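You operate a simulated robot arm through the tools that you are given. There is no shell and no other tool. Be economical: measure what you need, move in short steps, check, and stop when the job is done.

The job below is to be done with a simulated robot arm. You get a single attempt, and the scene is never put back.

## Task
Put the stopper in the test socket, set the leak tester to 5 bar and lock its knob.
Fine: open the blue tap, go by the display, and leave the tap open.

The check looks at the end state, three seconds after you hand in, the way a careful person would. Anything else that was tipped, shoved, dropped, spilled or broken makes it a failure. Lids that push on must go on centred and level and be pressed home; caps that screw on are set level and turned clockwise until they are tight.

## Robot
A 6-joint arm with a two-finger parallel gripper, fixed in place. Base frame: the origin is at the foot of the arm, x ahead of it, y to its left, z up; the work surface is at about z = 0.7. Units: cm, degrees, N and s.
With the tool pointing down near the work surface it reaches from about 14 to 58 cm from the base axis. Its first joint turns from -66.0 to 66.0 degrees. Payload 2.1 kg.
The tool frame sits at the grasp point between the pads (the TCP): z along the fingers, y along the line on which they close. The tips reach 3 cm beyond it. Largest opening 9.4 cm; finger width 2.8, thickness 1; the body of the gripper, 5 by 9.6 cm, starts 5.5 cm behind the TCP.
Orientation is told as [roll, pitch, yaw] about the base's x, y, z axes, in that order, counted from this pose: with the fingers straight down and closing along the base's y, the tool's x points along the base's -x, its y along +y and its z along -z.

## Interface
- The arm moves only by the tool jog_arm. Its argument "targets" is a list that holds one entry, the list of rows, each a list of 7 numbers: the shift along the base's x, y, z in cm, then the turn, a rotation vector about the base's x, y, z in rad, then the gripper command, from -1 (fully open) to 1 (shut), values between in proportion. In form: [[[dx, dy, dz, rx, ry, rz, grip], ...]]. A call has 1 to 8 rows; each row shifts and turns the commanded pose from where the row before left it. A row lasts 0.2 s, in which the tool goes at most 5 cm and 8.6 degrees; a call with a longer step from one row to the next is refused whole, and so is a gripper value outside its range. A pose out of reach is approached as far as the arm can. The call stops where the force on the tool passes 90 N (or 10 N more than at its start, if that is more) or the arm is blocked; 0.2 s more then pass. Each finger travels about 7.2 cm/s and halts on what it meets, pressing with about 20 N; the grip force reading is that of the motor and also rises with nothing between the fingers. The clock runs only during rows and for 0.2 s after the last one: add rows that do not move to give the fingers time. The reply holds the time, the measured pose of the TCP, the force on the tool along the base axes, the opening and the grip force, in the units named above and with some noise, with the torque about the TCP (base axes, N m) and any sound that the robot's microphone picked up.
- Cameras (640 x 400 px; columns grow to the right, rows downward): "scene" is fixed at [6.62, -37.94, 48.76]; the picture's right is [0.69, -0.72, 0.00], its down [-0.38, -0.36, -0.85] and it looks along [0.62, 0.59, -0.52] (base axes); focal length 323 px, centre (320, 200). "wrist" rides on the gripper at [7.6, 1.4, -10.2] in the tool frame; the picture's right is [-0.18, 0.98, 0.00], its down [-0.75, -0.14, -0.64] and it looks along [-0.63, -0.12, 0.77] (tool axes); focal length 243 px, centre (320, 200). There is no depth. A picture from a camera that has moved, and an enlarged one, comes with that camera's place and axes in the base frame and with its lens.
- snapshot(camera): a new picture of that camera. It takes no simulated time.
- zoom(camera, box): a new picture of the part [left, top, right, bottom] of that camera's present view, enlarged. It takes no simulated time.
- job_done(): hands the job in; it is judged then, once.

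Work in short steps. Places have to be worked out from the pictures, the camera data and where the tool is seen: move nearer, look again, correct. Check each grasp and each placing, and mend what went wrong. You have 120 turns and 76 pictures in all, those below and enlarged ones among them. Open the gripper and draw the arm clear of the work before you hand the job in, unless the task says otherwise; then end with one line.

The tools are called as a command line: name --argument value ..., lists and objects as JSON in quotes. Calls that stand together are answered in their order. jog_arm: Moves the arm, as the interface text tells. Its arguments: {"type":"object","properties":{"targets":{"type":"array","items":{"type":"array","items":{"type":"array","items":{"type":"number"}}}}},"required":["targets"]} The other tools are called the same way: snapshot (camera) takes a picture; zoom (camera, box) takes an enlarged picture of a part of a camera's view; job_done () hands the job in.

At the start:

```text
time_s: 0.0
eef_pos: [36.08, 13.35, 31.01]
orientation: [0.0, 0.0, 0.2]
ft_force: [-0.3, -0.2, -0.4]
ft_torque: [-0.01, 0.0, 0.03]
grip_width: 9.39
grasp_force: 0.1
```

scene: 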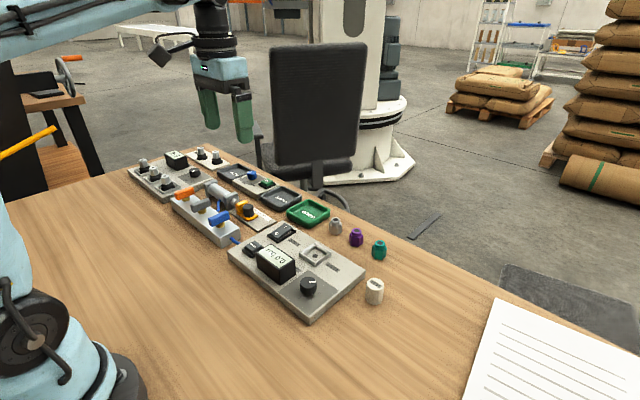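
wrist: 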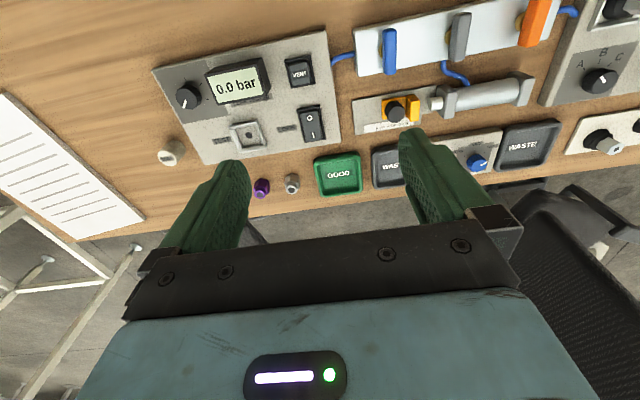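

I start by enlarging both views to identify the parts of the tester, taps and stopper candidates.

zoom --camera "scene" --box '[220, 200, 400, 320]'

zoom --camera "scene" --box '[120, 140, 300, 250]'

zoom --camera "wrist" --box '[140, 20, 380, 200]'

zoom --camera "wrist" --box '[330, 0, 640, 200]'

```text
3.33 times, centred on (310, 260) of scene
camera zoom: at [6.62, -37.94, 48.76], right [0.69, -0.72, 0.0], down [-0.38, -0.36, -0.85], along [0.62, 0.59, -0.52], focal length 1078 px, centre (353, 0)
```

zoom: 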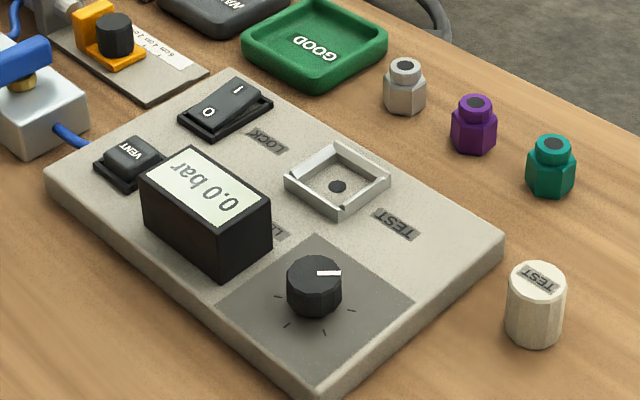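

```text
3.56 times, centred on (210, 195) of scene
camera zoom: at [6.62, -37.94, 48.76], right [0.69, -0.72, 0.0], down [-0.38, -0.36, -0.85], along [0.62, 0.59, -0.52], focal length 1150 px, centre (711, 218)
```

zoom: 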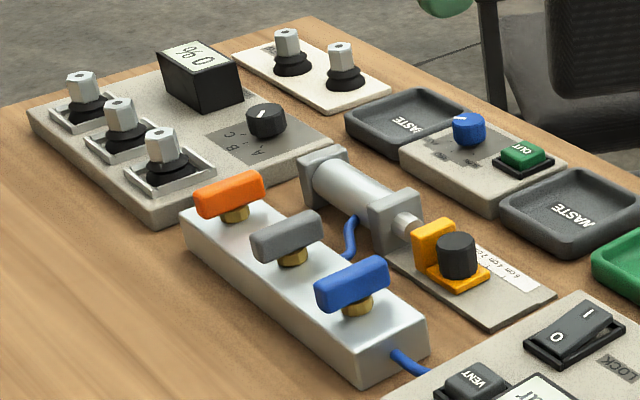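

```text
2.22 times, centred on (260, 110) of wrist
camera zoom: at [28.46, 14.85, 41.25], right [0.18, 0.98, 0.0], down [0.75, -0.14, 0.64], along [0.63, -0.12, -0.77], focal length 539 px, centre (453, 400)
```

zoom: 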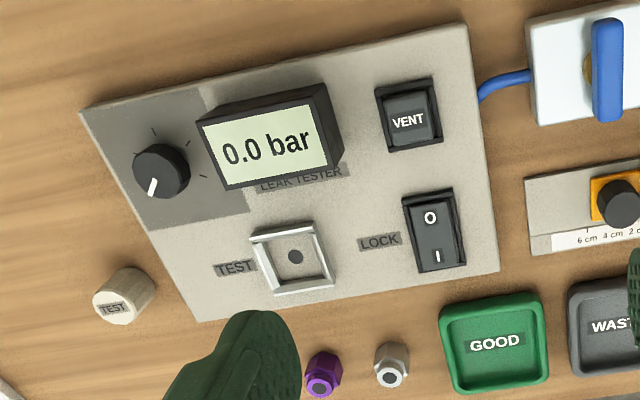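

```text
2.00 times, centred on (485, 100) of wrist
camera zoom: at [28.46, 14.85, 41.25], right [0.18, 0.98, 0.0], down [0.75, -0.14, 0.64], along [0.63, -0.12, -0.77], focal length 485 px, centre (-10, 400)
```

zoom: 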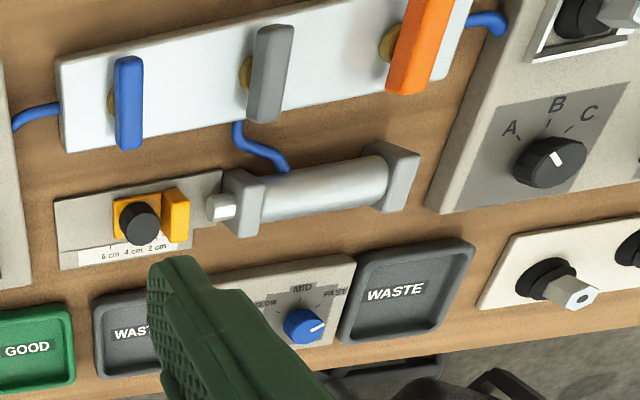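

The TEST-marked cream cylinder (about 44.7, -15.9; top z≈4.4, Ø≈3.3) is the stopper. The test socket is near (44.2, -0.5). I pass above the socket and on towards the stopper, for closer looks.

jog_arm --targets '[[[1, -4.5, -1, 0, 0, 0, -1], [1, -4.5, -1, 0, 0, 0, -1], [1, -4.5, -2, 0, 0, 0, -1], [1, -1, -4, 0, 0, 0, -1], [0, 0, -4, 0, 0, 0, -1], [0, 0, 0, 0, 0, 0, -1]]]'

snapshot --camera "wrist"

```text
refused: row 3 steps farther than a row can; nothing moved
```

```text
69 pictures are left
camera wrist: at [28.46, 14.85, 41.25], right [0.18, 0.98, 0.0], down [0.75, -0.14, 0.64], along [0.63, -0.12, -0.77], focal length 243 px, centre (320, 200)
```

wrist: 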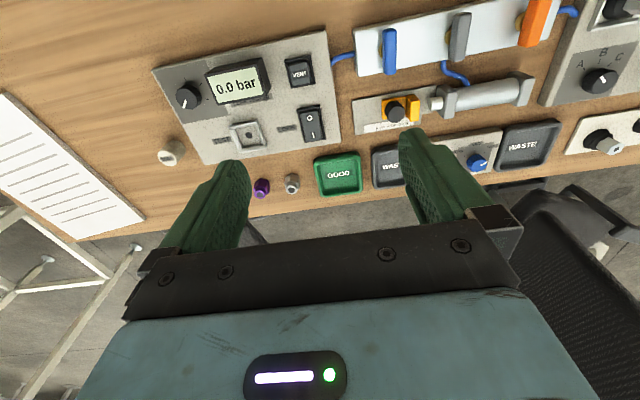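

One row was just over the 5 cm limit; I resend with a smaller step.

jog_arm --targets '[[[1, -4.5, -1, 0, 0, 0, -1], [1, -4.5, -1, 0, 0, 0, -1], [1, -4.3, -2, 0, 0, 0, -1], [1, -1, -4, 0, 0, 0, -1], [0, 0, -4, 0, 0, 0, -1], [0, 0, 0, 0, 0, 0, -1]]]'

snapshot --camera "wrist"

```text
time_s: 1.4
eef_pos: [39.73, -1.05, 18.92]
orientation: [-0.1, 0.0, 0.1]
ft_force: [-0.1, -0.7, 0.3]
ft_torque: [0.01, 0.01, -0.01]
grip_width: 9.41
grasp_force: 0.0
```

```text
68 pictures are left
camera wrist: at [32.09, 0.47, 29.29], right [0.18, 0.98, 0.0], down [0.75, -0.14, 0.64], along [0.63, -0.12, -0.77], focal length 243 px, centre (320, 200)
```

wrist: 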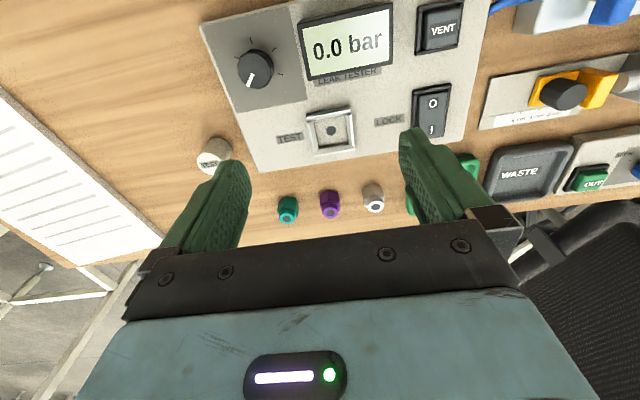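

Socket and stopper are both in view; I enlarge them to measure.

zoom --camera "wrist" --box '[190, 60, 390, 190]'

```text
3.08 times, centred on (290, 125) of wrist
camera zoom: at [32.09, 0.47, 29.29], right [0.18, 0.98, 0.0], down [0.75, -0.14, 0.64], along [0.63, -0.12, -0.77], focal length 746 px, centre (412, 431)
```

zoom: 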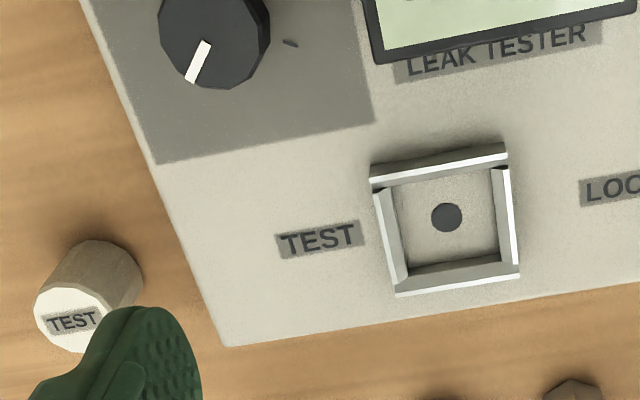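

The socket centre is at (44.05, -0.5) with its rim near z≈3.5, and the stopper is near (44.6, -15.6). I move above the stopper for a close check.

jog_arm --targets '[[[1, -4.5, 0, 0, 0, 0, -1], [1, -4.5, 0, 0, 0, 0, -1], [1.5, -4, -1, 0, 0, 0, -1], [1.3, -1.5, -3, 0, 0, 0, -1], [0, 0, -3, 0, 0, 0, -1], [0, 0, 0, 0, 0, 0, -1]]]'

snapshot --camera "wrist"

```text
time_s: 2.8
eef_pos: [45.03, -15.31, 12.0]
orientation: [0.0, 0.0, 0.1]
ft_force: [-0.1, -0.5, 0.3]
ft_torque: [-0.03, 0.01, -0.01]
grip_width: 9.42
grasp_force: 0.1
```

```text
66 pictures are left
camera wrist: at [37.35, -13.91, 22.26], right [0.18, 0.98, 0.0], down [0.75, -0.14, 0.64], along [0.63, -0.12, -0.77], focal length 243 px, centre (320, 200)
```

wrist: 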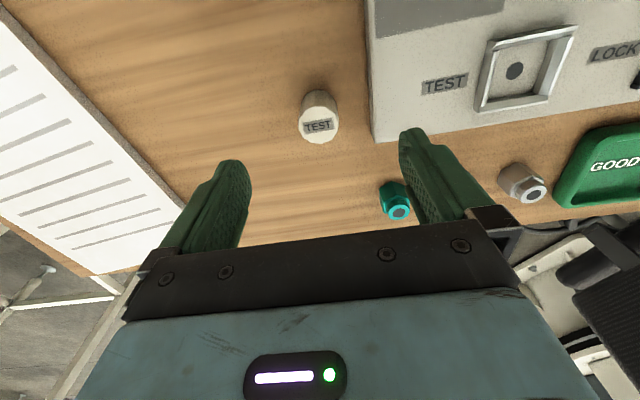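

The stopper's top centre is at (44.75, -15.5). The tester's edge is at y≈-11, so I narrow the opening to 5.4 cm before descending.

jog_arm --targets '[[[-0.28, -0.22, 0, 0, 0, 0, -0.15], [0, 0, -2, 0, 0, 0, -0.15], [0, 0, -2, 0, 0, 0, -0.15], [0, 0, -1.2, 0, 0, 0, -0.15], [0, 0, -1.2, 0, 0, 0, -0.15], [0, 0, 0, 0, 0, 0, -0.15]]]'

snapshot --camera "wrist"

zoom --camera "scene" --box '[300, 220, 450, 320]'

```text
time_s: 4.2
eef_pos: [44.7, -15.72, 5.57]
orientation: [0.0, -0.1, 0.2]
ft_force: [1.3, 0.2, 0.6]
ft_torque: [0.0, -0.03, 0.0]
grip_width: 5.41
grasp_force: 0.1
```

```text
65 pictures are left
camera wrist: at [36.95, -14.19, 15.88], right [0.18, 0.98, 0.0], down [0.75, -0.14, 0.64], along [0.63, -0.12, -0.77], focal length 243 px, centre (320, 200)
```

wrist: 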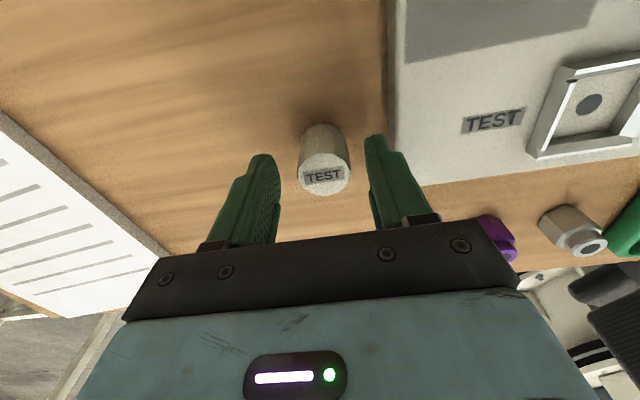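

```text
4.00 times, centred on (375, 270) of scene
camera zoom: at [6.62, -37.94, 48.76], right [0.69, -0.72, 0.0], down [-0.38, -0.36, -0.85], along [0.62, 0.59, -0.52], focal length 1294 px, centre (100, -80)
```

zoom: 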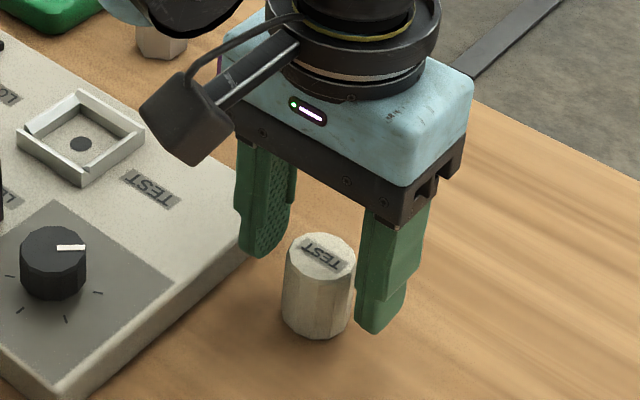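

The fingers straddle the stopper above its base. I nudge 0.2 cm in y and close.

jog_arm --targets '[[[0.05, 0.2, 0, 0, 0, 0, -0.15], [0, 0, 0, 0, 0, 0, 0.2], [0, 0, 0, 0, 0, 0, 0.5], [0, 0, 0, 0, 0, 0, 0.5], [0, 0, 0, 0, 0, 0, 0.5]]]'

snapshot --camera "wrist"

```text
time_s: 5.4
eef_pos: [44.7, -15.51, 5.68]
orientation: [0.0, 0.0, 0.1]
ft_force: [0.4, -0.6, 0.1]
ft_torque: [-0.03, -0.04, -0.02]
grip_width: 3.15
grasp_force: 20.5
```

```text
63 pictures are left
camera wrist: at [37.05, -13.99, 15.89], right [0.18, 0.98, 0.0], down [0.75, -0.14, 0.64], along [0.63, -0.12, -0.77], focal length 243 px, centre (320, 200)
```

wrist: 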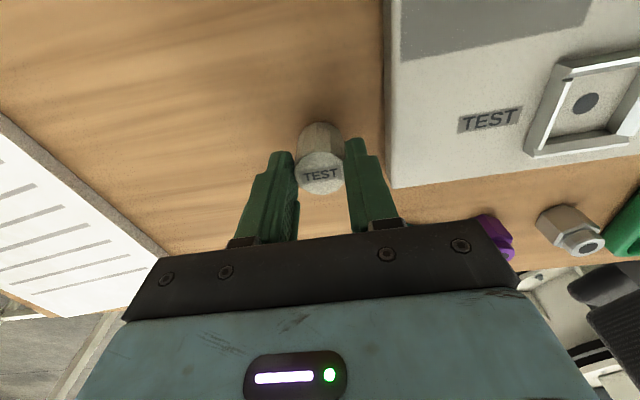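

Gripped at 3.15 cm. I lift clear and carry it over the socket.

jog_arm --targets '[[[0, 0, 3, 0, 0, 0, 0.5], [0, 0, 3, 0, 0, 0, 0.5], [-0.2, 4.5, 0, 0, 0, 0, 0.5], [-0.2, 4.5, 0, 0, 0, 0, 0.5], [0, 4, 0, 0, 0, 0, 0.5], [0, 2, 0, 0, 0, 0, 0.5], [0, 0, -1, 0, 0, 0, 0.5], [0, 0, 0, 0, 0, 0, 0.5]]]'

snapshot --camera "wrist"

zoom --camera "scene" --box '[240, 170, 390, 290]'

```text
time_s: 7.2
eef_pos: [44.5, -0.57, 10.62]
orientation: [0.0, 0.0, 0.1]
ft_force: [-0.5, 0.1, 0.4]
ft_torque: [-0.02, 0.0, 0.0]
grip_width: 3.13
grasp_force: 19.9
```

```text
62 pictures are left
camera wrist: at [36.76, 0.98, 20.84], right [0.18, 0.98, 0.0], down [0.75, -0.14, 0.64], along [0.63, -0.12, -0.77], focal length 243 px, centre (320, 200)
```

wrist: 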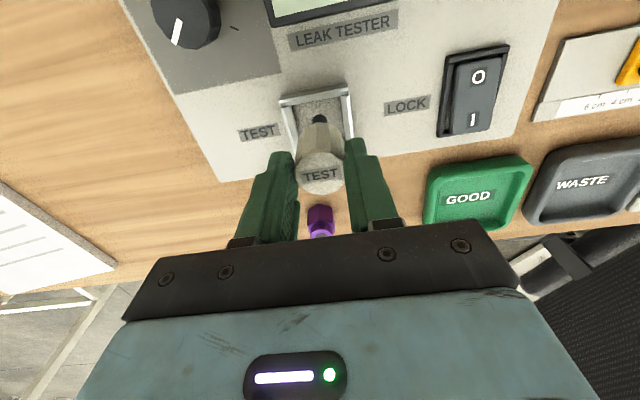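

```text
3.33 times, centred on (315, 230) of scene
camera zoom: at [6.62, -37.94, 48.76], right [0.69, -0.72, 0.0], down [-0.38, -0.36, -0.85], along [0.62, 0.59, -0.52], focal length 1078 px, centre (337, 100)
```

zoom: 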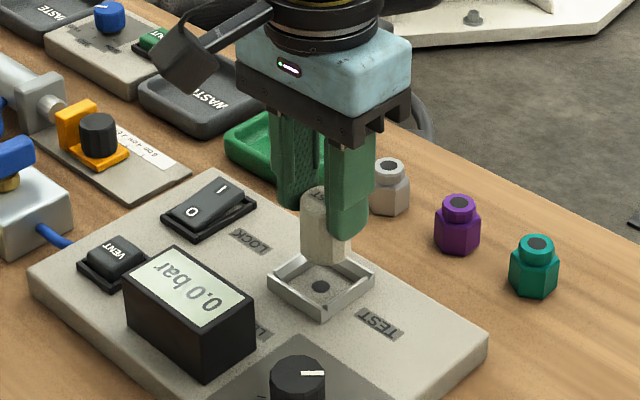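

The stopper is about 0.35 cm too far in +x relative to the socket hole. I correct this, lower to just above the rim, and check.

jog_arm --targets '[[[-0.35, -0.05, 0, 0, 0, 0, 0.5], [0, 0, -1, 0, 0, 0, 0.5], [0, 0, -0.5, 0, 0, 0, 0.5], [0, 0, 0, 0, 0, 0, 0.5]]]'

zoom --camera "wrist" --box '[240, 60, 400, 200]'

zoom --camera "scene" --box '[270, 210, 370, 290]'

```text
time_s: 8.2
eef_pos: [44.01, -0.53, 9.07]
orientation: [-0.1, 0.0, 0.1]
ft_force: [-0.6, 0.3, -0.8]
ft_torque: [0.01, -0.01, 0.01]
grip_width: 3.14
grasp_force: 19.6
```

```text
2.86 times, centred on (320, 130) of wrist
camera zoom: at [36.37, 1.03, 19.32], right [0.18, 0.98, 0.0], down [0.75, -0.14, 0.64], along [0.63, -0.12, -0.77], focal length 693 px, centre (320, 400)
```

zoom: 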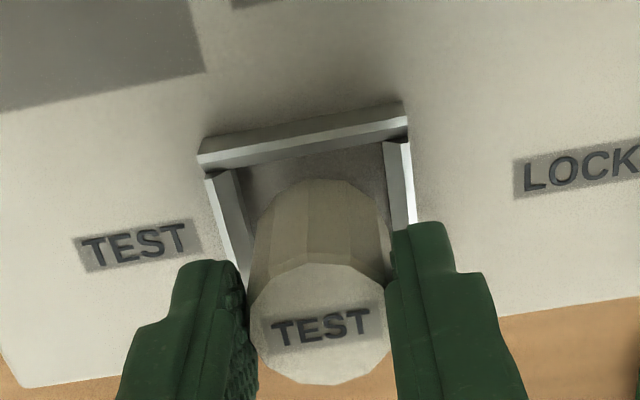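

```text
5.00 times, centred on (320, 250) of scene
camera zoom: at [6.62, -37.94, 48.76], right [0.69, -0.72, 0.0], down [-0.38, -0.36, -0.85], along [0.62, 0.59, -0.52], focal length 1617 px, centre (320, -50)
```

zoom: 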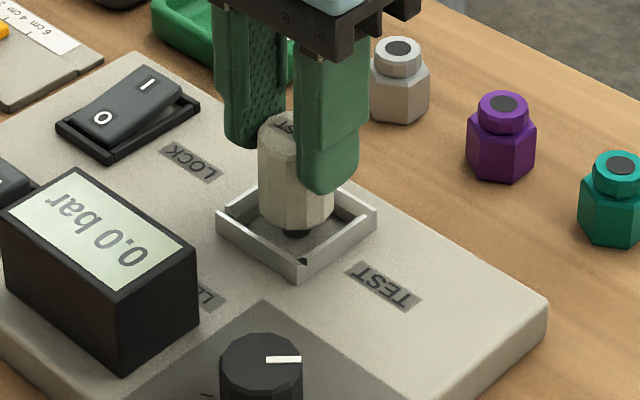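

Columns line up in both views and the stopper sits within the rim. I lower gently in small steps.

jog_arm --targets '[[[0.1, 0.05, -0.4, 0, 0, 0, 0.5], [0, 0, -0.4, 0, 0, 0, 0.5], [0, 0, -0.3, 0, 0, 0, 0.5], [0, 0, 0, 0, 0, 0, 0.5]]]'

zoom --camera "scene" --box '[270, 210, 370, 290]'

zoom --camera "wrist" --box '[240, 60, 400, 200]'

```text
time_s: 9.2
eef_pos: [44.2, -0.33, 7.89]
orientation: [0.0, 0.1, 0.2]
ft_force: [0.1, 0.7, -0.1]
ft_torque: [0.02, 0.01, 0.01]
grip_width: 3.14
grasp_force: 19.5
```

```text
5.00 times, centred on (320, 250) of scene
camera zoom: at [6.62, -37.94, 48.76], right [0.69, -0.72, 0.0], down [-0.38, -0.36, -0.85], along [0.62, 0.59, -0.52], focal length 1617 px, centre (320, -50)
```

zoom: 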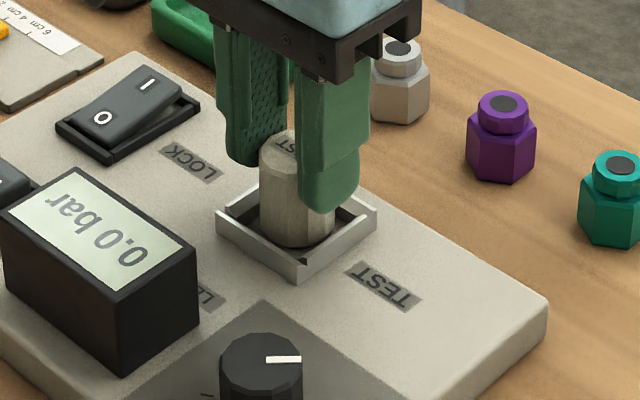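

```text
2.86 times, centred on (320, 130) of wrist
camera zoom: at [36.45, 1.06, 18.28], right [0.18, 0.98, 0.0], down [0.75, -0.14, 0.64], along [0.63, -0.12, -0.77], focal length 693 px, centre (320, 400)
```

zoom: 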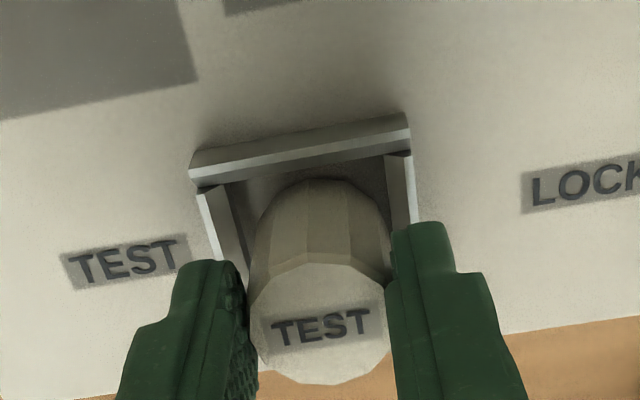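

Still free and inside the rim; it is slightly towards +y, so I correct by 0.1 and continue down until it seats.

jog_arm --targets '[[[-0.1, -0.1, -0.2, 0, 0, 0, 0.5], [0, 0, -0.2, 0, 0, 0, 0.5], [0, 0, -0.2, 0, 0, 0, 0.5], [0, 0, -0.1, 0, 0, 0, 0.5], [0, 0, 0, 0, 0, 0, 0.5]]]'

```text
time_s: 10.4
eef_pos: [43.94, -0.55, 7.24]
orientation: [0.0, -0.1, 0.2]
ft_force: [1.6, 0.6, 7.0]
ft_torque: [0.02, -0.1, -0.02]
grip_width: 3.13
grasp_force: 20.2
```

There is contact now (7 N). I press on a little to seat it.

jog_arm --targets '[[[0, 0, -0.15, 0, 0, 0, 0.5], [0, 0, -0.15, 0, 0, 0, 0.5], [0, 0, 0, 0, 0, 0, 0.5]]]'

zoom --camera "scene" --box '[270, 210, 370, 290]'

zoom --camera "wrist" --box '[240, 60, 400, 200]'

```text
time_s: 11.2
eef_pos: [43.99, -0.58, 6.87]
orientation: [0.1, -0.1, 0.1]
ft_force: [1.9, 0.8, 5.3]
ft_torque: [-0.01, -0.07, -0.01]
grip_width: 3.16
grasp_force: 20.3
```

```text
5.00 times, centred on (320, 250) of scene
camera zoom: at [6.62, -37.94, 48.77], right [0.69, -0.72, 0.0], down [-0.38, -0.36, -0.85], along [0.62, 0.59, -0.52], focal length 1617 px, centre (320, -50)
```

zoom: 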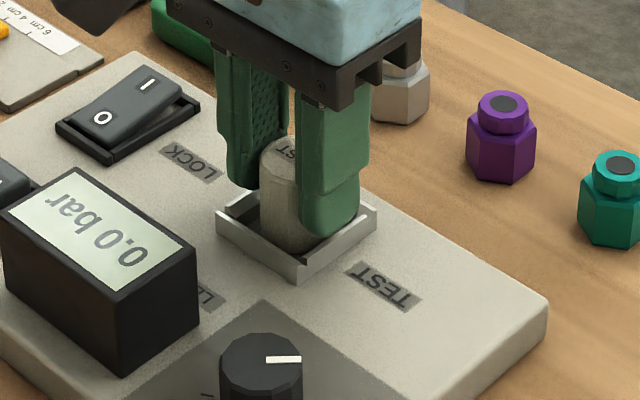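

```text
2.86 times, centred on (320, 130) of wrist
camera zoom: at [36.33, 0.94, 17.17], right [0.18, 0.98, 0.0], down [0.75, -0.14, 0.64], along [0.63, -0.12, -0.77], focal length 693 px, centre (320, 400)
```

zoom: 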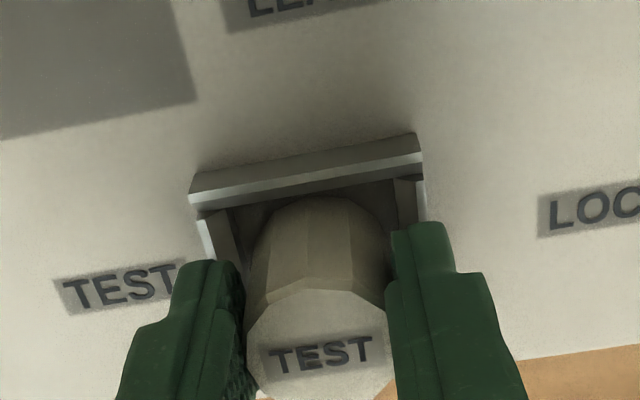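

The stopper bottomed and slid slightly in the grip. I open a little, rise, and inspect it.

jog_arm --targets '[[[0, 0, 0, 0, 0, 0, 0.2], [0, 0, 0, 0, 0, 0, 0.1], [0, 0, 1, 0, 0, 0, 0.0], [0, 0, 3, 0, 0, 0, 0.0], [0, 0, 3, 0, 0, 0, 0.0], [0, 0, 0, 0, 0, 0, 0.0]]]'

zoom --camera "scene" --box '[270, 210, 370, 290]'

zoom --camera "wrist" --box '[200, 0, 440, 180]'

```text
time_s: 12.6
eef_pos: [44.05, -0.55, 13.95]
orientation: [0.0, 0.0, 0.1]
ft_force: [-0.2, -0.5, -0.3]
ft_torque: [0.03, -0.02, 0.01]
grip_width: 4.69
grasp_force: 0.0
```

```text
5.00 times, centred on (320, 250) of scene
camera zoom: at [6.62, -37.94, 48.76], right [0.69, -0.72, 0.0], down [-0.38, -0.36, -0.85], along [0.62, 0.59, -0.52], focal length 1617 px, centre (320, -50)
```

zoom: 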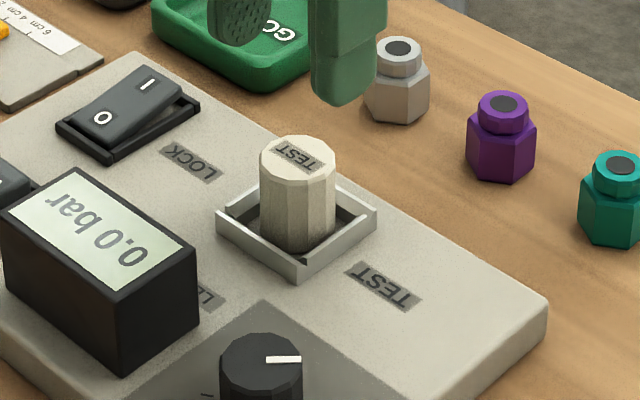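

```text
2.22 times, centred on (320, 90) of wrist
camera zoom: at [36.3, 0.93, 24.29], right [0.18, 0.98, 0.0], down [0.75, -0.14, 0.64], along [0.63, -0.12, -0.77], focal length 539 px, centre (320, 444)
```

zoom: 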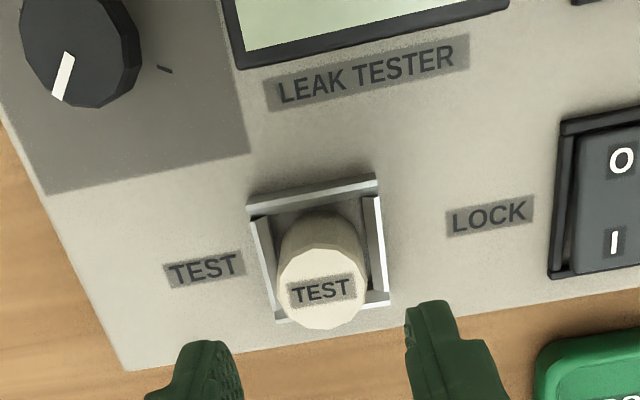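

It stands level and centred. I close the fingers and press on its top to make sure it is home.

jog_arm --targets '[[[0.1, 0, -1, 0, 0, 0, 1], [0, 0, -2, 0, 0, 0, 1], [0, 0, -1, 0, 0, 0, 1], [0, 0, -0.3, 0, 0, 0, 1], [0, 0, -0.2, 0, 0, 0, 1], [0, 0, -0.2, 0, 0, 0, 1], [0, 0, -0.1, 0, 0, 0, 1]]]'

```text
time_s: 14.2
eef_pos: [44.13, -0.61, 9.23]
orientation: [0.0, 0.0, 0.2]
ft_force: [-0.2, 0.8, 3.1]
ft_torque: [0.06, 0.03, 0.02]
grip_width: 0.0
grasp_force: 19.9
```

Contact is just beginning at z≈9.2; I push down further in small steps.

jog_arm --targets '[[[0, 0, -0.1, 0, 0, 0, 1], [0, 0, -0.1, 0, 0, 0, 1], [0, 0, -0.1, 0, 0, 0, 1], [0, 0, 0, 0, 0, 0, 1]]]'

```text
time_s: 15.2
eef_pos: [44.11, -0.61, 9.03]
orientation: [-0.1, 0.1, 0.2]
ft_force: [-9.3, -1.5, 82.5]
ft_torque: [0.0, 0.46, -0.01]
grip_width: 0.02
grasp_force: 19.8
```

80 N on the stopper: it is home. I back off and move over towards the blue tap (about 35.5, 22.5) for a look.

jog_arm --targets '[[[0, 0, 2, 0, 0, 0, 1], [0, 0, 4, 0, 0, 0, 1], [0, 2, 4, 0, 0, 0, 0.5], [-2, 4.5, 0, 0, 0, 0, 0], [-2, 4.5, 0, 0, 0, 0, 0], [-2, 4.5, 0, 0, 0, 0, 0], [-2, 4.5, 0, 0, 0, 0, 0], [0, 2.5, 0, 0, 0, 0, 0]]]'

snapshot --camera "wrist"

zoom --camera "scene" --box '[160, 160, 380, 320]'

```text
time_s: 17.0
eef_pos: [36.17, 21.9, 19.01]
orientation: [0.1, 0.0, 0.0]
ft_force: [0.1, 0.2, -0.4]
ft_torque: [-0.01, -0.01, -0.01]
grip_width: 4.69
grasp_force: 0.0
```

```text
52 pictures are left
camera wrist: at [28.4, 23.32, 29.17], right [0.18, 0.98, 0.0], down [0.75, -0.14, 0.64], along [0.63, -0.12, -0.77], focal length 243 px, centre (320, 200)
```

wrist: 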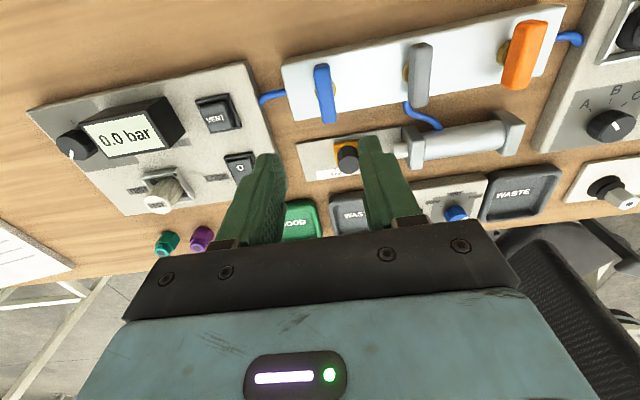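

```text
2.50 times, centred on (270, 240) of scene
camera zoom: at [6.62, -37.94, 48.76], right [0.69, -0.72, 0.0], down [-0.38, -0.36, -0.85], along [0.62, 0.59, -0.52], focal length 808 px, centre (445, 100)
```

zoom: 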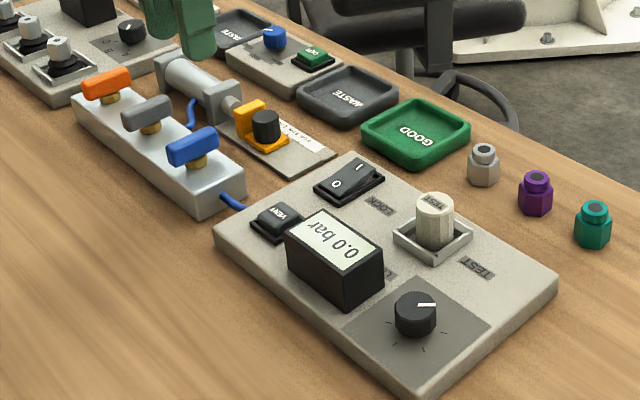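

The blue handle lies along x, centred near (35.2, 22.5), with the grey one 8 cm away. I descend to z≈11.5 above it for precise measurement.

jog_arm --targets '[[[-0.6, 0.6, -3.5, 0, 0, 0, 0], [0, 0, -4, 0, 0, 0, 0], [0, 0, 0, 0, 0, 0, 0]]]'

zoom --camera "wrist" --box '[200, 0, 480, 200]'

zoom --camera "scene" --box '[180, 160, 280, 240]'

```text
time_s: 17.8
eef_pos: [35.53, 22.51, 11.35]
orientation: [-0.1, 0.0, 0.1]
ft_force: [-0.3, 0.3, -0.1]
ft_torque: [-0.01, 0.01, 0.01]
grip_width: 4.71
grasp_force: 0.1
```

```text
2.00 times, centred on (340, 100) of wrist
camera zoom: at [27.9, 23.9, 21.63], right [0.18, 0.98, 0.0], down [0.75, -0.14, 0.64], along [0.63, -0.12, -0.77], focal length 485 px, centre (280, 400)
```

zoom: 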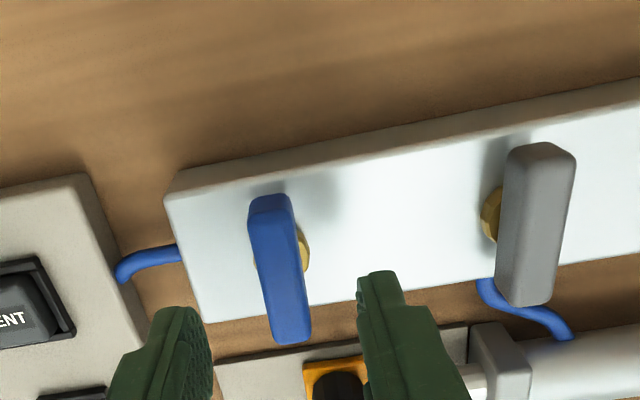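

```text
5.00 times, centred on (230, 200) of scene
camera zoom: at [6.62, -37.94, 48.76], right [0.69, -0.72, 0.0], down [-0.38, -0.36, -0.85], along [0.62, 0.59, -0.52], focal length 1617 px, centre (770, 200)
```

zoom: 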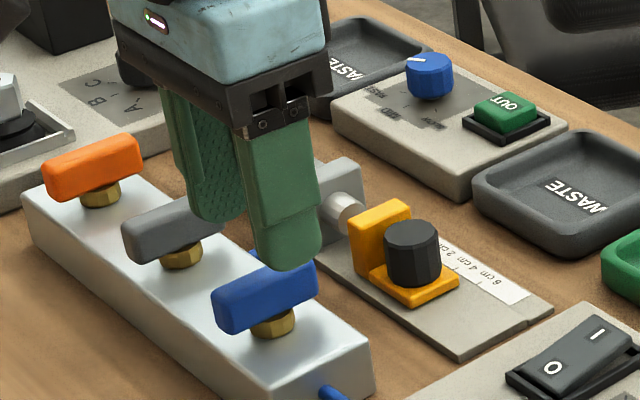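

The blue handle spans x 33.1–38.1 at y≈22.45, about 1.4 wide, with its top at ≈5.8; the manifold top is ≈3.4. I descend to TCP z≈7.4 and grip it.

jog_arm --targets '[[[0, -0.05, -2, 0, 0, 0, 0], [0, 0, -1.5, 0, 0, 0, 0], [0, 0, -0.45, 0, 0, 0, 0], [0, 0, 0, 0, 0, 0, 0.4], [0, 0, 0, 0, 0, 0, 0.8], [0, 0, 0, 0, 0, 0, 0.9], [0, 0, 0, 0, 0, 0, 0.9]]]'

zoom --camera "scene" --box '[180, 160, 280, 240]'

snapshot --camera "wrist"

```text
time_s: 19.4
eef_pos: [35.58, 22.49, 7.53]
orientation: [0.1, 0.0, 0.1]
ft_force: [1.7, 6.5, -10.4]
ft_torque: [-0.06, 0.01, -0.03]
grip_width: 1.47
grasp_force: 45.5
```

```text
5.00 times, centred on (230, 200) of scene
camera zoom: at [6.63, -37.94, 48.77], right [0.69, -0.72, 0.0], down [-0.38, -0.36, -0.85], along [0.62, 0.59, -0.52], focal length 1617 px, centre (770, 200)
```

zoom: 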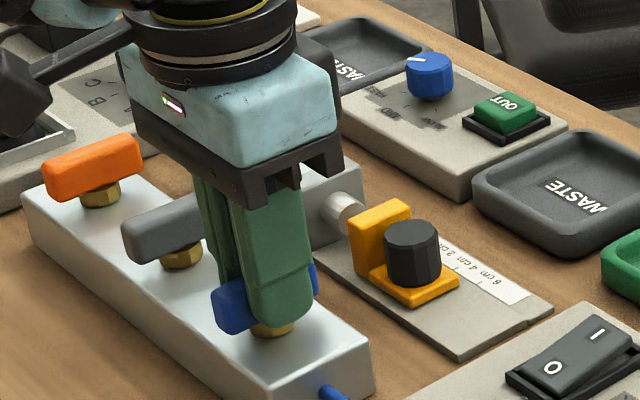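

```text
47 pictures are left
camera wrist: at [27.87, 23.96, 17.7], right [0.18, 0.98, 0.0], down [0.75, -0.14, 0.64], along [0.63, -0.12, -0.77], focal length 243 px, centre (320, 200)
```

wrist: 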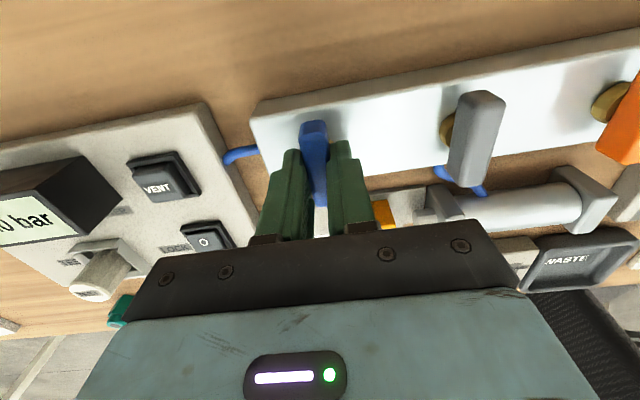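

The grip is good (1.47 cm). I try a small turn counter-clockwise and read the torque.

jog_arm --targets '[[[0, 0, 0, 0, 0, 0.07, 0.9], [0, 0, 0, 0, 0, 0.07, 0.9], [0, 0, 0, 0, 0, 0, 0.9]]]'

```text
time_s: 20.2
eef_pos: [35.55, 22.55, 7.35]
orientation: [0.1, -0.2, 8.0]
ft_force: [10.9, 13.4, -6.9]
ft_torque: [0.26, 0.36, -1.63]
grip_width: 1.79
grasp_force: 45.0
```

The torque of -1.6 N m and the widened grip suggest that this is against the stop. I turn back and try clockwise.

jog_arm --targets '[[[0, 0, 0, 0, 0, -0.07, 0.9], [0, 0, 0, 0, 0, -0.07, 0.9], [0, 0, 0, 0, 0, -0.07, 0.9], [0, 0, 0, 0, 0, -0.07, 0.9], [0, 0, 0, 0, 0, 0, 0.9]]]'

```text
time_s: 21.4
eef_pos: [35.41, 22.53, 7.38]
orientation: [0.0, 0.0, -8.0]
ft_force: [2.2, 4.5, 3.1]
ft_torque: [0.16, 0.12, 0.0]
grip_width: 1.48
grasp_force: 45.3
```

Clockwise turns freely. I continue.

jog_arm --targets '[[[0, 0, 0, 0, 0, -0.14, 0.9], [0, 0, 0, 0, 0, -0.14, 0.9], [0, 0, 0, 0, 0, -0.14, 0.9], [0, 0, 0, 0, 0, -0.14, 0.9], [0, 0, 0, 0, 0, -0.14, 0.9], [0, 0, 0, 0, 0, -0.14, 0.9], [0, 0, 0, 0, 0, -0.14, 0.9], [0, 0, 0, 0, 0, 0, 0.9]]]'

zoom --camera "scene" --box '[160, 160, 380, 320]'

```text
time_s: 23.2
eef_pos: [35.46, 22.63, 7.46]
orientation: [0.1, 0.0, -64.2]
ft_force: [9.8, 3.5, 5.7]
ft_torque: [0.67, 0.21, 0.03]
grip_width: 1.49
grasp_force: 45.0
```

```text
2.50 times, centred on (270, 240) of scene
camera zoom: at [6.62, -37.94, 48.76], right [0.69, -0.72, 0.0], down [-0.38, -0.36, -0.85], along [0.62, 0.59, -0.52], focal length 808 px, centre (445, 100)
```

zoom: 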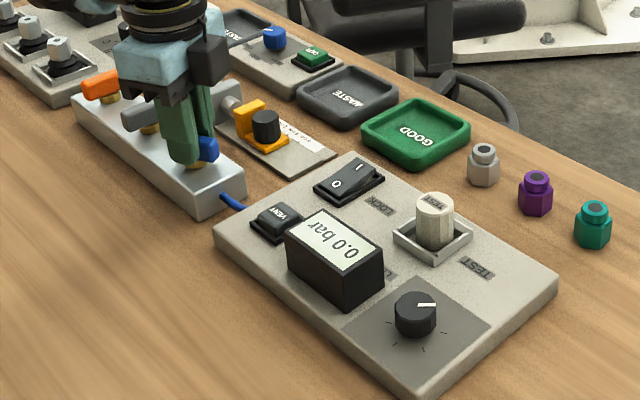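

At -64° it still turns freely; I go on towards -90° until the stop is felt.

jog_arm --targets '[[[0, 0, 0, 0, 0, -0.12, 0.9], [0, 0, 0, 0, 0, -0.12, 0.9], [0, 0, 0, 0, 0, -0.12, 0.9], [0, 0, 0, 0, 0, -0.08, 0.9], [0, 0, 0, 0, 0, 0, 0.9]]]'

```text
time_s: 24.4
eef_pos: [35.45, 22.59, 7.45]
orientation: [0.2, 0.0, -89.4]
ft_force: [15.5, 7.1, 19.5]
ft_torque: [-1.11, -0.1, -0.05]
grip_width: 1.47
grasp_force: 44.8
```

There is no torque yet; I turn a few degrees more to find the stop.

jog_arm --targets '[[[0, 0, 0, 0, 0, -0.05, 0.9], [0, 0, 0, 0, 0, -0.04, 0.9], [0, 0, 0, 0, 0, 0, 0.9]]]'

zoom --camera "scene" --box '[160, 160, 380, 320]'

```text
time_s: 25.2
eef_pos: [35.48, 22.58, 7.43]
orientation: [0.0, 0.2, -94.4]
ft_force: [14.3, 6.1, 11.8]
ft_torque: [-0.03, -0.19, 1.54]
grip_width: 1.57
grasp_force: 45.3
```

```text
2.50 times, centred on (270, 240) of scene
camera zoom: at [6.62, -37.94, 48.76], right [0.69, -0.72, 0.0], down [-0.38, -0.36, -0.85], along [0.62, 0.59, -0.52], focal length 808 px, centre (445, 100)
```

zoom: 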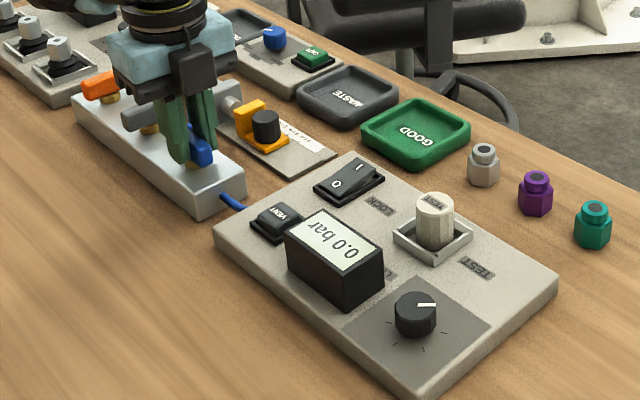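

The stop is reached at about 90° (torque 1.5 N m). I ease back, release, rise, and start turning the wrist back.

jog_arm --targets '[[[0, 0, 0, 0, 0, 0.06, 0.9], [0, 0, 0, 0, 0, 0, 0.3], [0, 0, 0, 0, 0, 0, 0.1], [0, 0, 1.5, 0, 0, 0, 0.1], [0, 0, 3, 0, 0, 0, 0.1], [0, 0, 3, 0, 0, 0, 0.1], [0, -2, 2, 0, 0, 0.14, 0.1], [0, 0, 0, 0, 0, 0, 0.1]]]'

zoom --camera "scene" --box '[160, 160, 380, 320]'

```text
time_s: 27.0
eef_pos: [35.6, 20.51, 16.86]
orientation: [0.0, 0.0, -82.8]
ft_force: [0.2, 0.2, 0.4]
ft_torque: [0.0, 0.01, 0.0]
grip_width: 4.23
grasp_force: 0.0
```

```text
2.50 times, centred on (270, 240) of scene
camera zoom: at [6.62, -37.94, 48.76], right [0.69, -0.72, 0.0], down [-0.38, -0.36, -0.85], along [0.62, 0.59, -0.52], focal length 808 px, centre (445, 100)
```

zoom: 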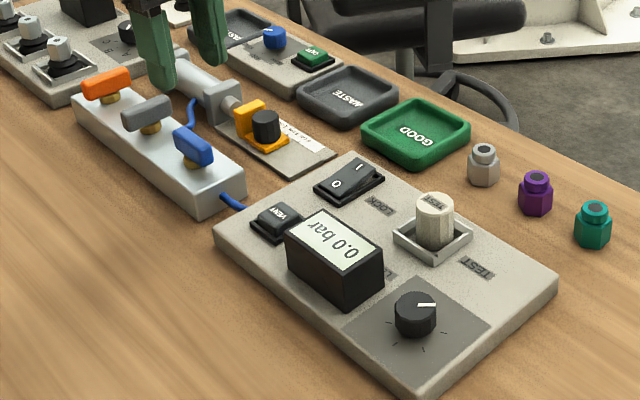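

The blue handle now lies along the manifold: open. I move above the knob while turning the wrist back towards positive yaw.

jog_arm --targets '[[[0, -3, 0, 0, 0, 0.145, 0.1], [0, -4, 0, 0, 0, 0.145, 0.1], [0, -4, 0, 0, 0, 0.145, 0.1], [0, -4, 0, 0, 0, 0.145, 0.1], [0, -4, 0, 0, 0, 0.145, 0.1], [0, -4, 0, 0, 0, 0.145, 0.1], [0, -3, 0, 0, 0, 0.145, 0.1], [0, 0, 0, 0, 0, 0.145, 0.1]]]'

jog_arm --targets '[[[0, 0, 0, 0, 0, 0.145, 0.1], [0, 0, 0, 0, 0, 0.145, 0.1], [0, 0, 0, 0, 0, 0, 0.1]]]'

snapshot --camera "wrist"

```text
time_s: 28.8
eef_pos: [35.44, -5.46, 16.96]
orientation: [-0.1, 0.0, -16.5]
ft_force: [-0.3, -0.1, 0.2]
ft_torque: [-0.01, 0.0, 0.02]
grip_width: 4.21
grasp_force: 0.0
```

```text
time_s: 29.6
eef_pos: [35.56, -5.38, 16.87]
orientation: [0.0, 0.0, 0.2]
ft_force: [-0.3, -0.3, 0.8]
ft_torque: [-0.02, 0.0, 0.03]
grip_width: 4.19
grasp_force: 0.0
```

```text
43 pictures are left
camera wrist: at [27.83, -4.0, 27.2], right [0.18, 0.98, 0.0], down [0.75, -0.14, 0.64], along [0.63, -0.12, -0.77], focal length 243 px, centre (320, 200)
```

wrist: 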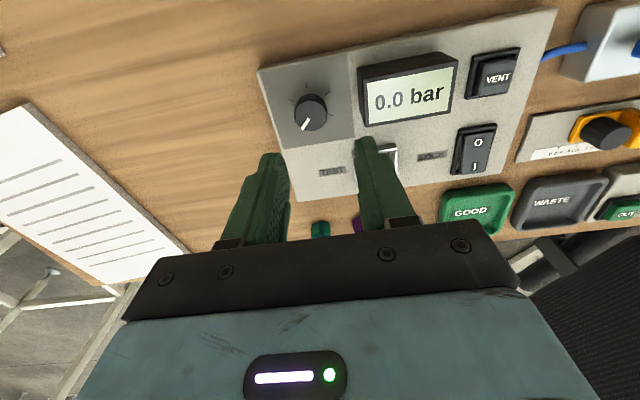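

The knob's centre is at (36.1, -6.35) and the display edge at y≈-2. I enlarge to read the scale.

zoom --camera "wrist" --box '[250, 50, 390, 160]'

zoom --camera "scene" --box '[270, 250, 350, 310]'

```text
3.64 times, centred on (320, 105) of wrist
camera zoom: at [27.83, -4.0, 27.2], right [0.18, 0.98, 0.0], down [0.75, -0.14, 0.64], along [0.63, -0.12, -0.77], focal length 882 px, centre (320, 546)
```

zoom: 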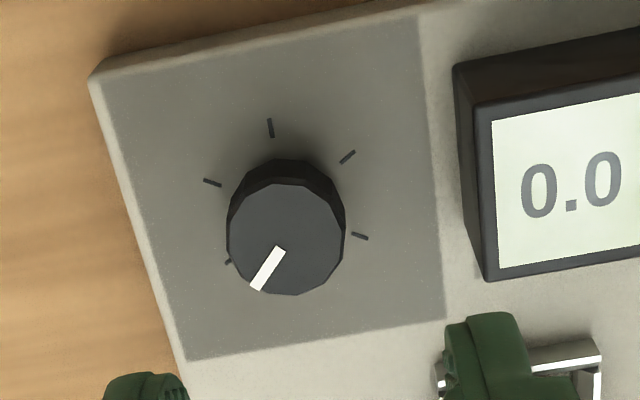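

```text
6.67 times, centred on (310, 280) of scene
camera zoom: at [6.62, -37.94, 48.76], right [0.69, -0.72, 0.0], down [-0.38, -0.36, -0.85], along [0.62, 0.59, -0.52], focal length 2156 px, centre (387, -333)
```

zoom: 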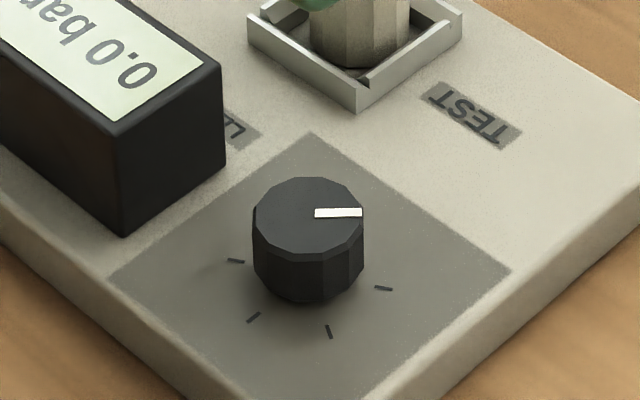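

The pointer is at the minimum (7 o'clock), so clockwise should raise it. I rotate the wrist to +66° above the knob to have travel for a clockwise turn.

jog_arm --targets '[[[0.3, -0.5, 0, 0, 0, 0.145, 0.1], [0.3, -0.4, 0, 0, 0, 0.145, 0.1], [0, 0, 0, 0, 0, 0.145, 0.1], [0, 0, 0, 0, 0, 0.145, 0.1], [0, 0, -1, 0, 0, 0.145, 0.1], [0, 0, -2, 0, 0, 0.145, 0.1], [0, 0, -2, 0, 0, 0.145, 0.1], [0, 0, -1, 0, 0, 0.145, 0.1]]]'

snapshot --camera "wrist"

```text
time_s: 31.4
eef_pos: [36.16, -6.36, 10.87]
orientation: [0.0, 0.1, 66.7]
ft_force: [1.0, -0.2, 0.1]
ft_torque: [-0.01, 0.01, 0.0]
grip_width: 4.21
grasp_force: 0.1
```

```text
40 pictures are left
camera wrist: at [31.77, -12.85, 21.19], right [-0.83, 0.56, 0.0], down [0.43, 0.64, 0.64], along [0.36, 0.53, -0.77], focal length 243 px, centre (320, 200)
```

wrist: 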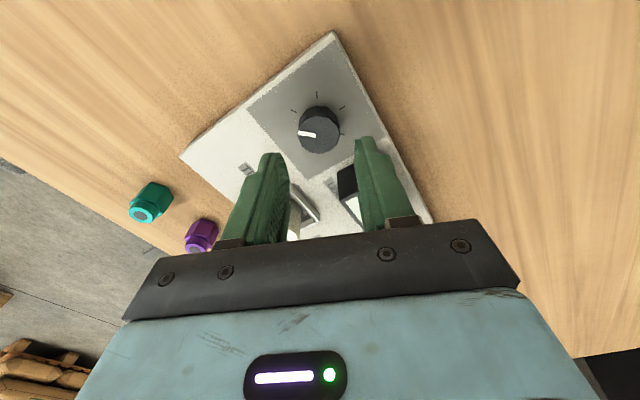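

The knob is centred at (36.1, -6.45). I descend around it and grip.

jog_arm --targets '[[[-0.05, -0.08, -2, 0, 0, 0, 0.1], [0, 0, -2, 0, 0, 0, 0.1], [0, 0, -0.8, 0, 0, 0, 0.1], [0, 0, 0, 0, 0, 0, 0.4], [0, 0, 0, 0, 0, 0, 0.6], [0, 0, 0, 0, 0, 0, 0.6]]]'

zoom --camera "scene" --box '[240, 220, 360, 310]'

```text
time_s: 32.8
eef_pos: [36.21, -6.61, 6.13]
orientation: [-0.3, 0.1, 66.5]
ft_force: [23.9, -9.9, -7.6]
ft_torque: [-0.2, 0.22, -0.05]
grip_width: 3.16
grasp_force: 45.2
```

```text
4.44 times, centred on (300, 265) of scene
camera zoom: at [6.63, -37.94, 48.76], right [0.69, -0.72, 0.0], down [-0.38, -0.36, -0.85], along [0.62, 0.59, -0.52], focal length 1437 px, centre (409, -89)
```

zoom: 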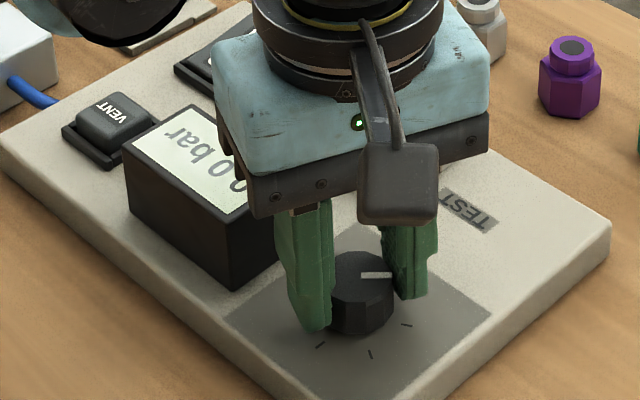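

Gripped at 3.16 cm with a side load along the closing line; I shift the command 0.15 cm to relieve it and turn clockwise about 40°.

jog_arm --targets '[[[0.14, -0.06, 0, 0, 0, 0, 0.6], [0, 0, 0, 0, 0, -0.14, 0.6], [0, 0, 0, 0, 0, -0.14, 0.6], [0, 0, 0, 0, 0, -0.14, 0.6], [0, 0, 0, 0, 0, -0.14, 0.6], [0, 0, 0, 0, 0, -0.14, 0.6], [0, 0, 0, 0, 0, 0, 0.6]]]'

zoom --camera "scene" --box '[240, 220, 360, 310]'

```text
time_s: 34.4
eef_pos: [36.18, -6.5, 6.06]
orientation: [0.0, 0.0, 26.4]
ft_force: [1.5, -11.3, 35.1]
ft_torque: [-0.68, -0.21, -0.04]
grip_width: 3.12
grasp_force: 45.5
```

```text
4.44 times, centred on (300, 265) of scene
camera zoom: at [6.61, -37.94, 48.77], right [0.69, -0.72, 0.0], down [-0.38, -0.36, -0.85], along [0.62, 0.59, -0.52], focal length 1437 px, centre (409, -89)
```

zoom: 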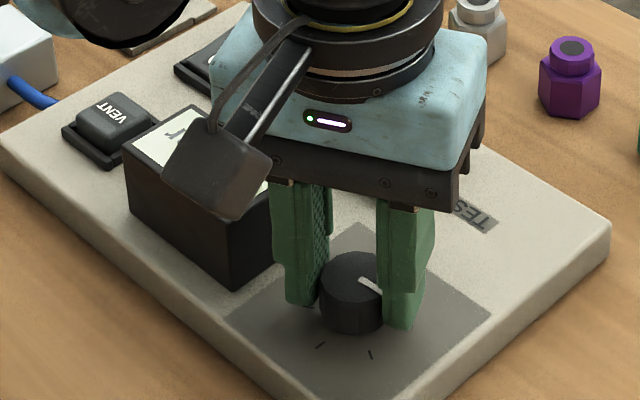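

The knob follows. I check whether the wrist camera shows the display.

snapshot --camera "wrist"

```text
37 pictures are left
camera wrist: at [28.63, -8.58, 16.38], right [-0.27, 0.96, 0.0], down [0.74, 0.21, 0.64], along [0.62, 0.17, -0.77], focal length 243 px, centre (320, 200)
```

wrist: 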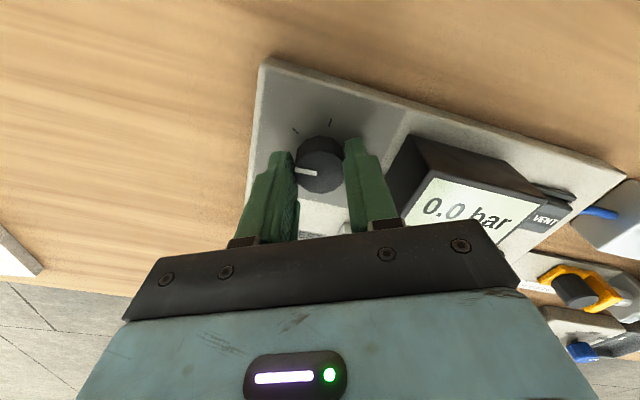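

The wrist view shows the display, still 0.0 after 40°. I relieve the vertical load (up 0.1) and turn another 40°.

jog_arm --targets '[[[0, 0, 0.1, 0, 0, -0.14, 0.6], [0, 0, 0, 0, 0, -0.14, 0.6], [0, 0, 0, 0, 0, -0.14, 0.6], [0, 0, 0, 0, 0, -0.14, 0.6], [0, 0, 0, 0, 0, -0.14, 0.6], [0, 0, 0, 0, 0, 0, 0.6]]]'

snapshot --camera "wrist"

```text
time_s: 35.8
eef_pos: [36.11, -6.49, 6.08]
orientation: [0.2, 0.1, -13.7]
ft_force: [-3.8, -0.6, -19.7]
ft_torque: [-0.51, -0.64, -0.03]
grip_width: 3.12
grasp_force: 44.8
```

```text
36 pictures are left
camera wrist: at [29.01, -3.22, 16.48], right [0.41, 0.91, 0.0], down [0.7, -0.32, 0.64], along [0.58, -0.26, -0.77], focal length 243 px, centre (320, 200)
```

wrist: 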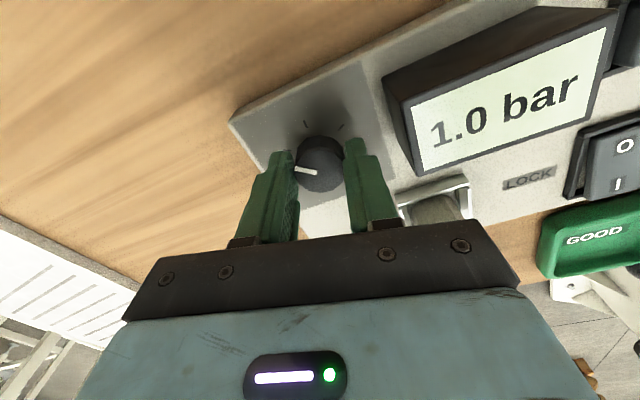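

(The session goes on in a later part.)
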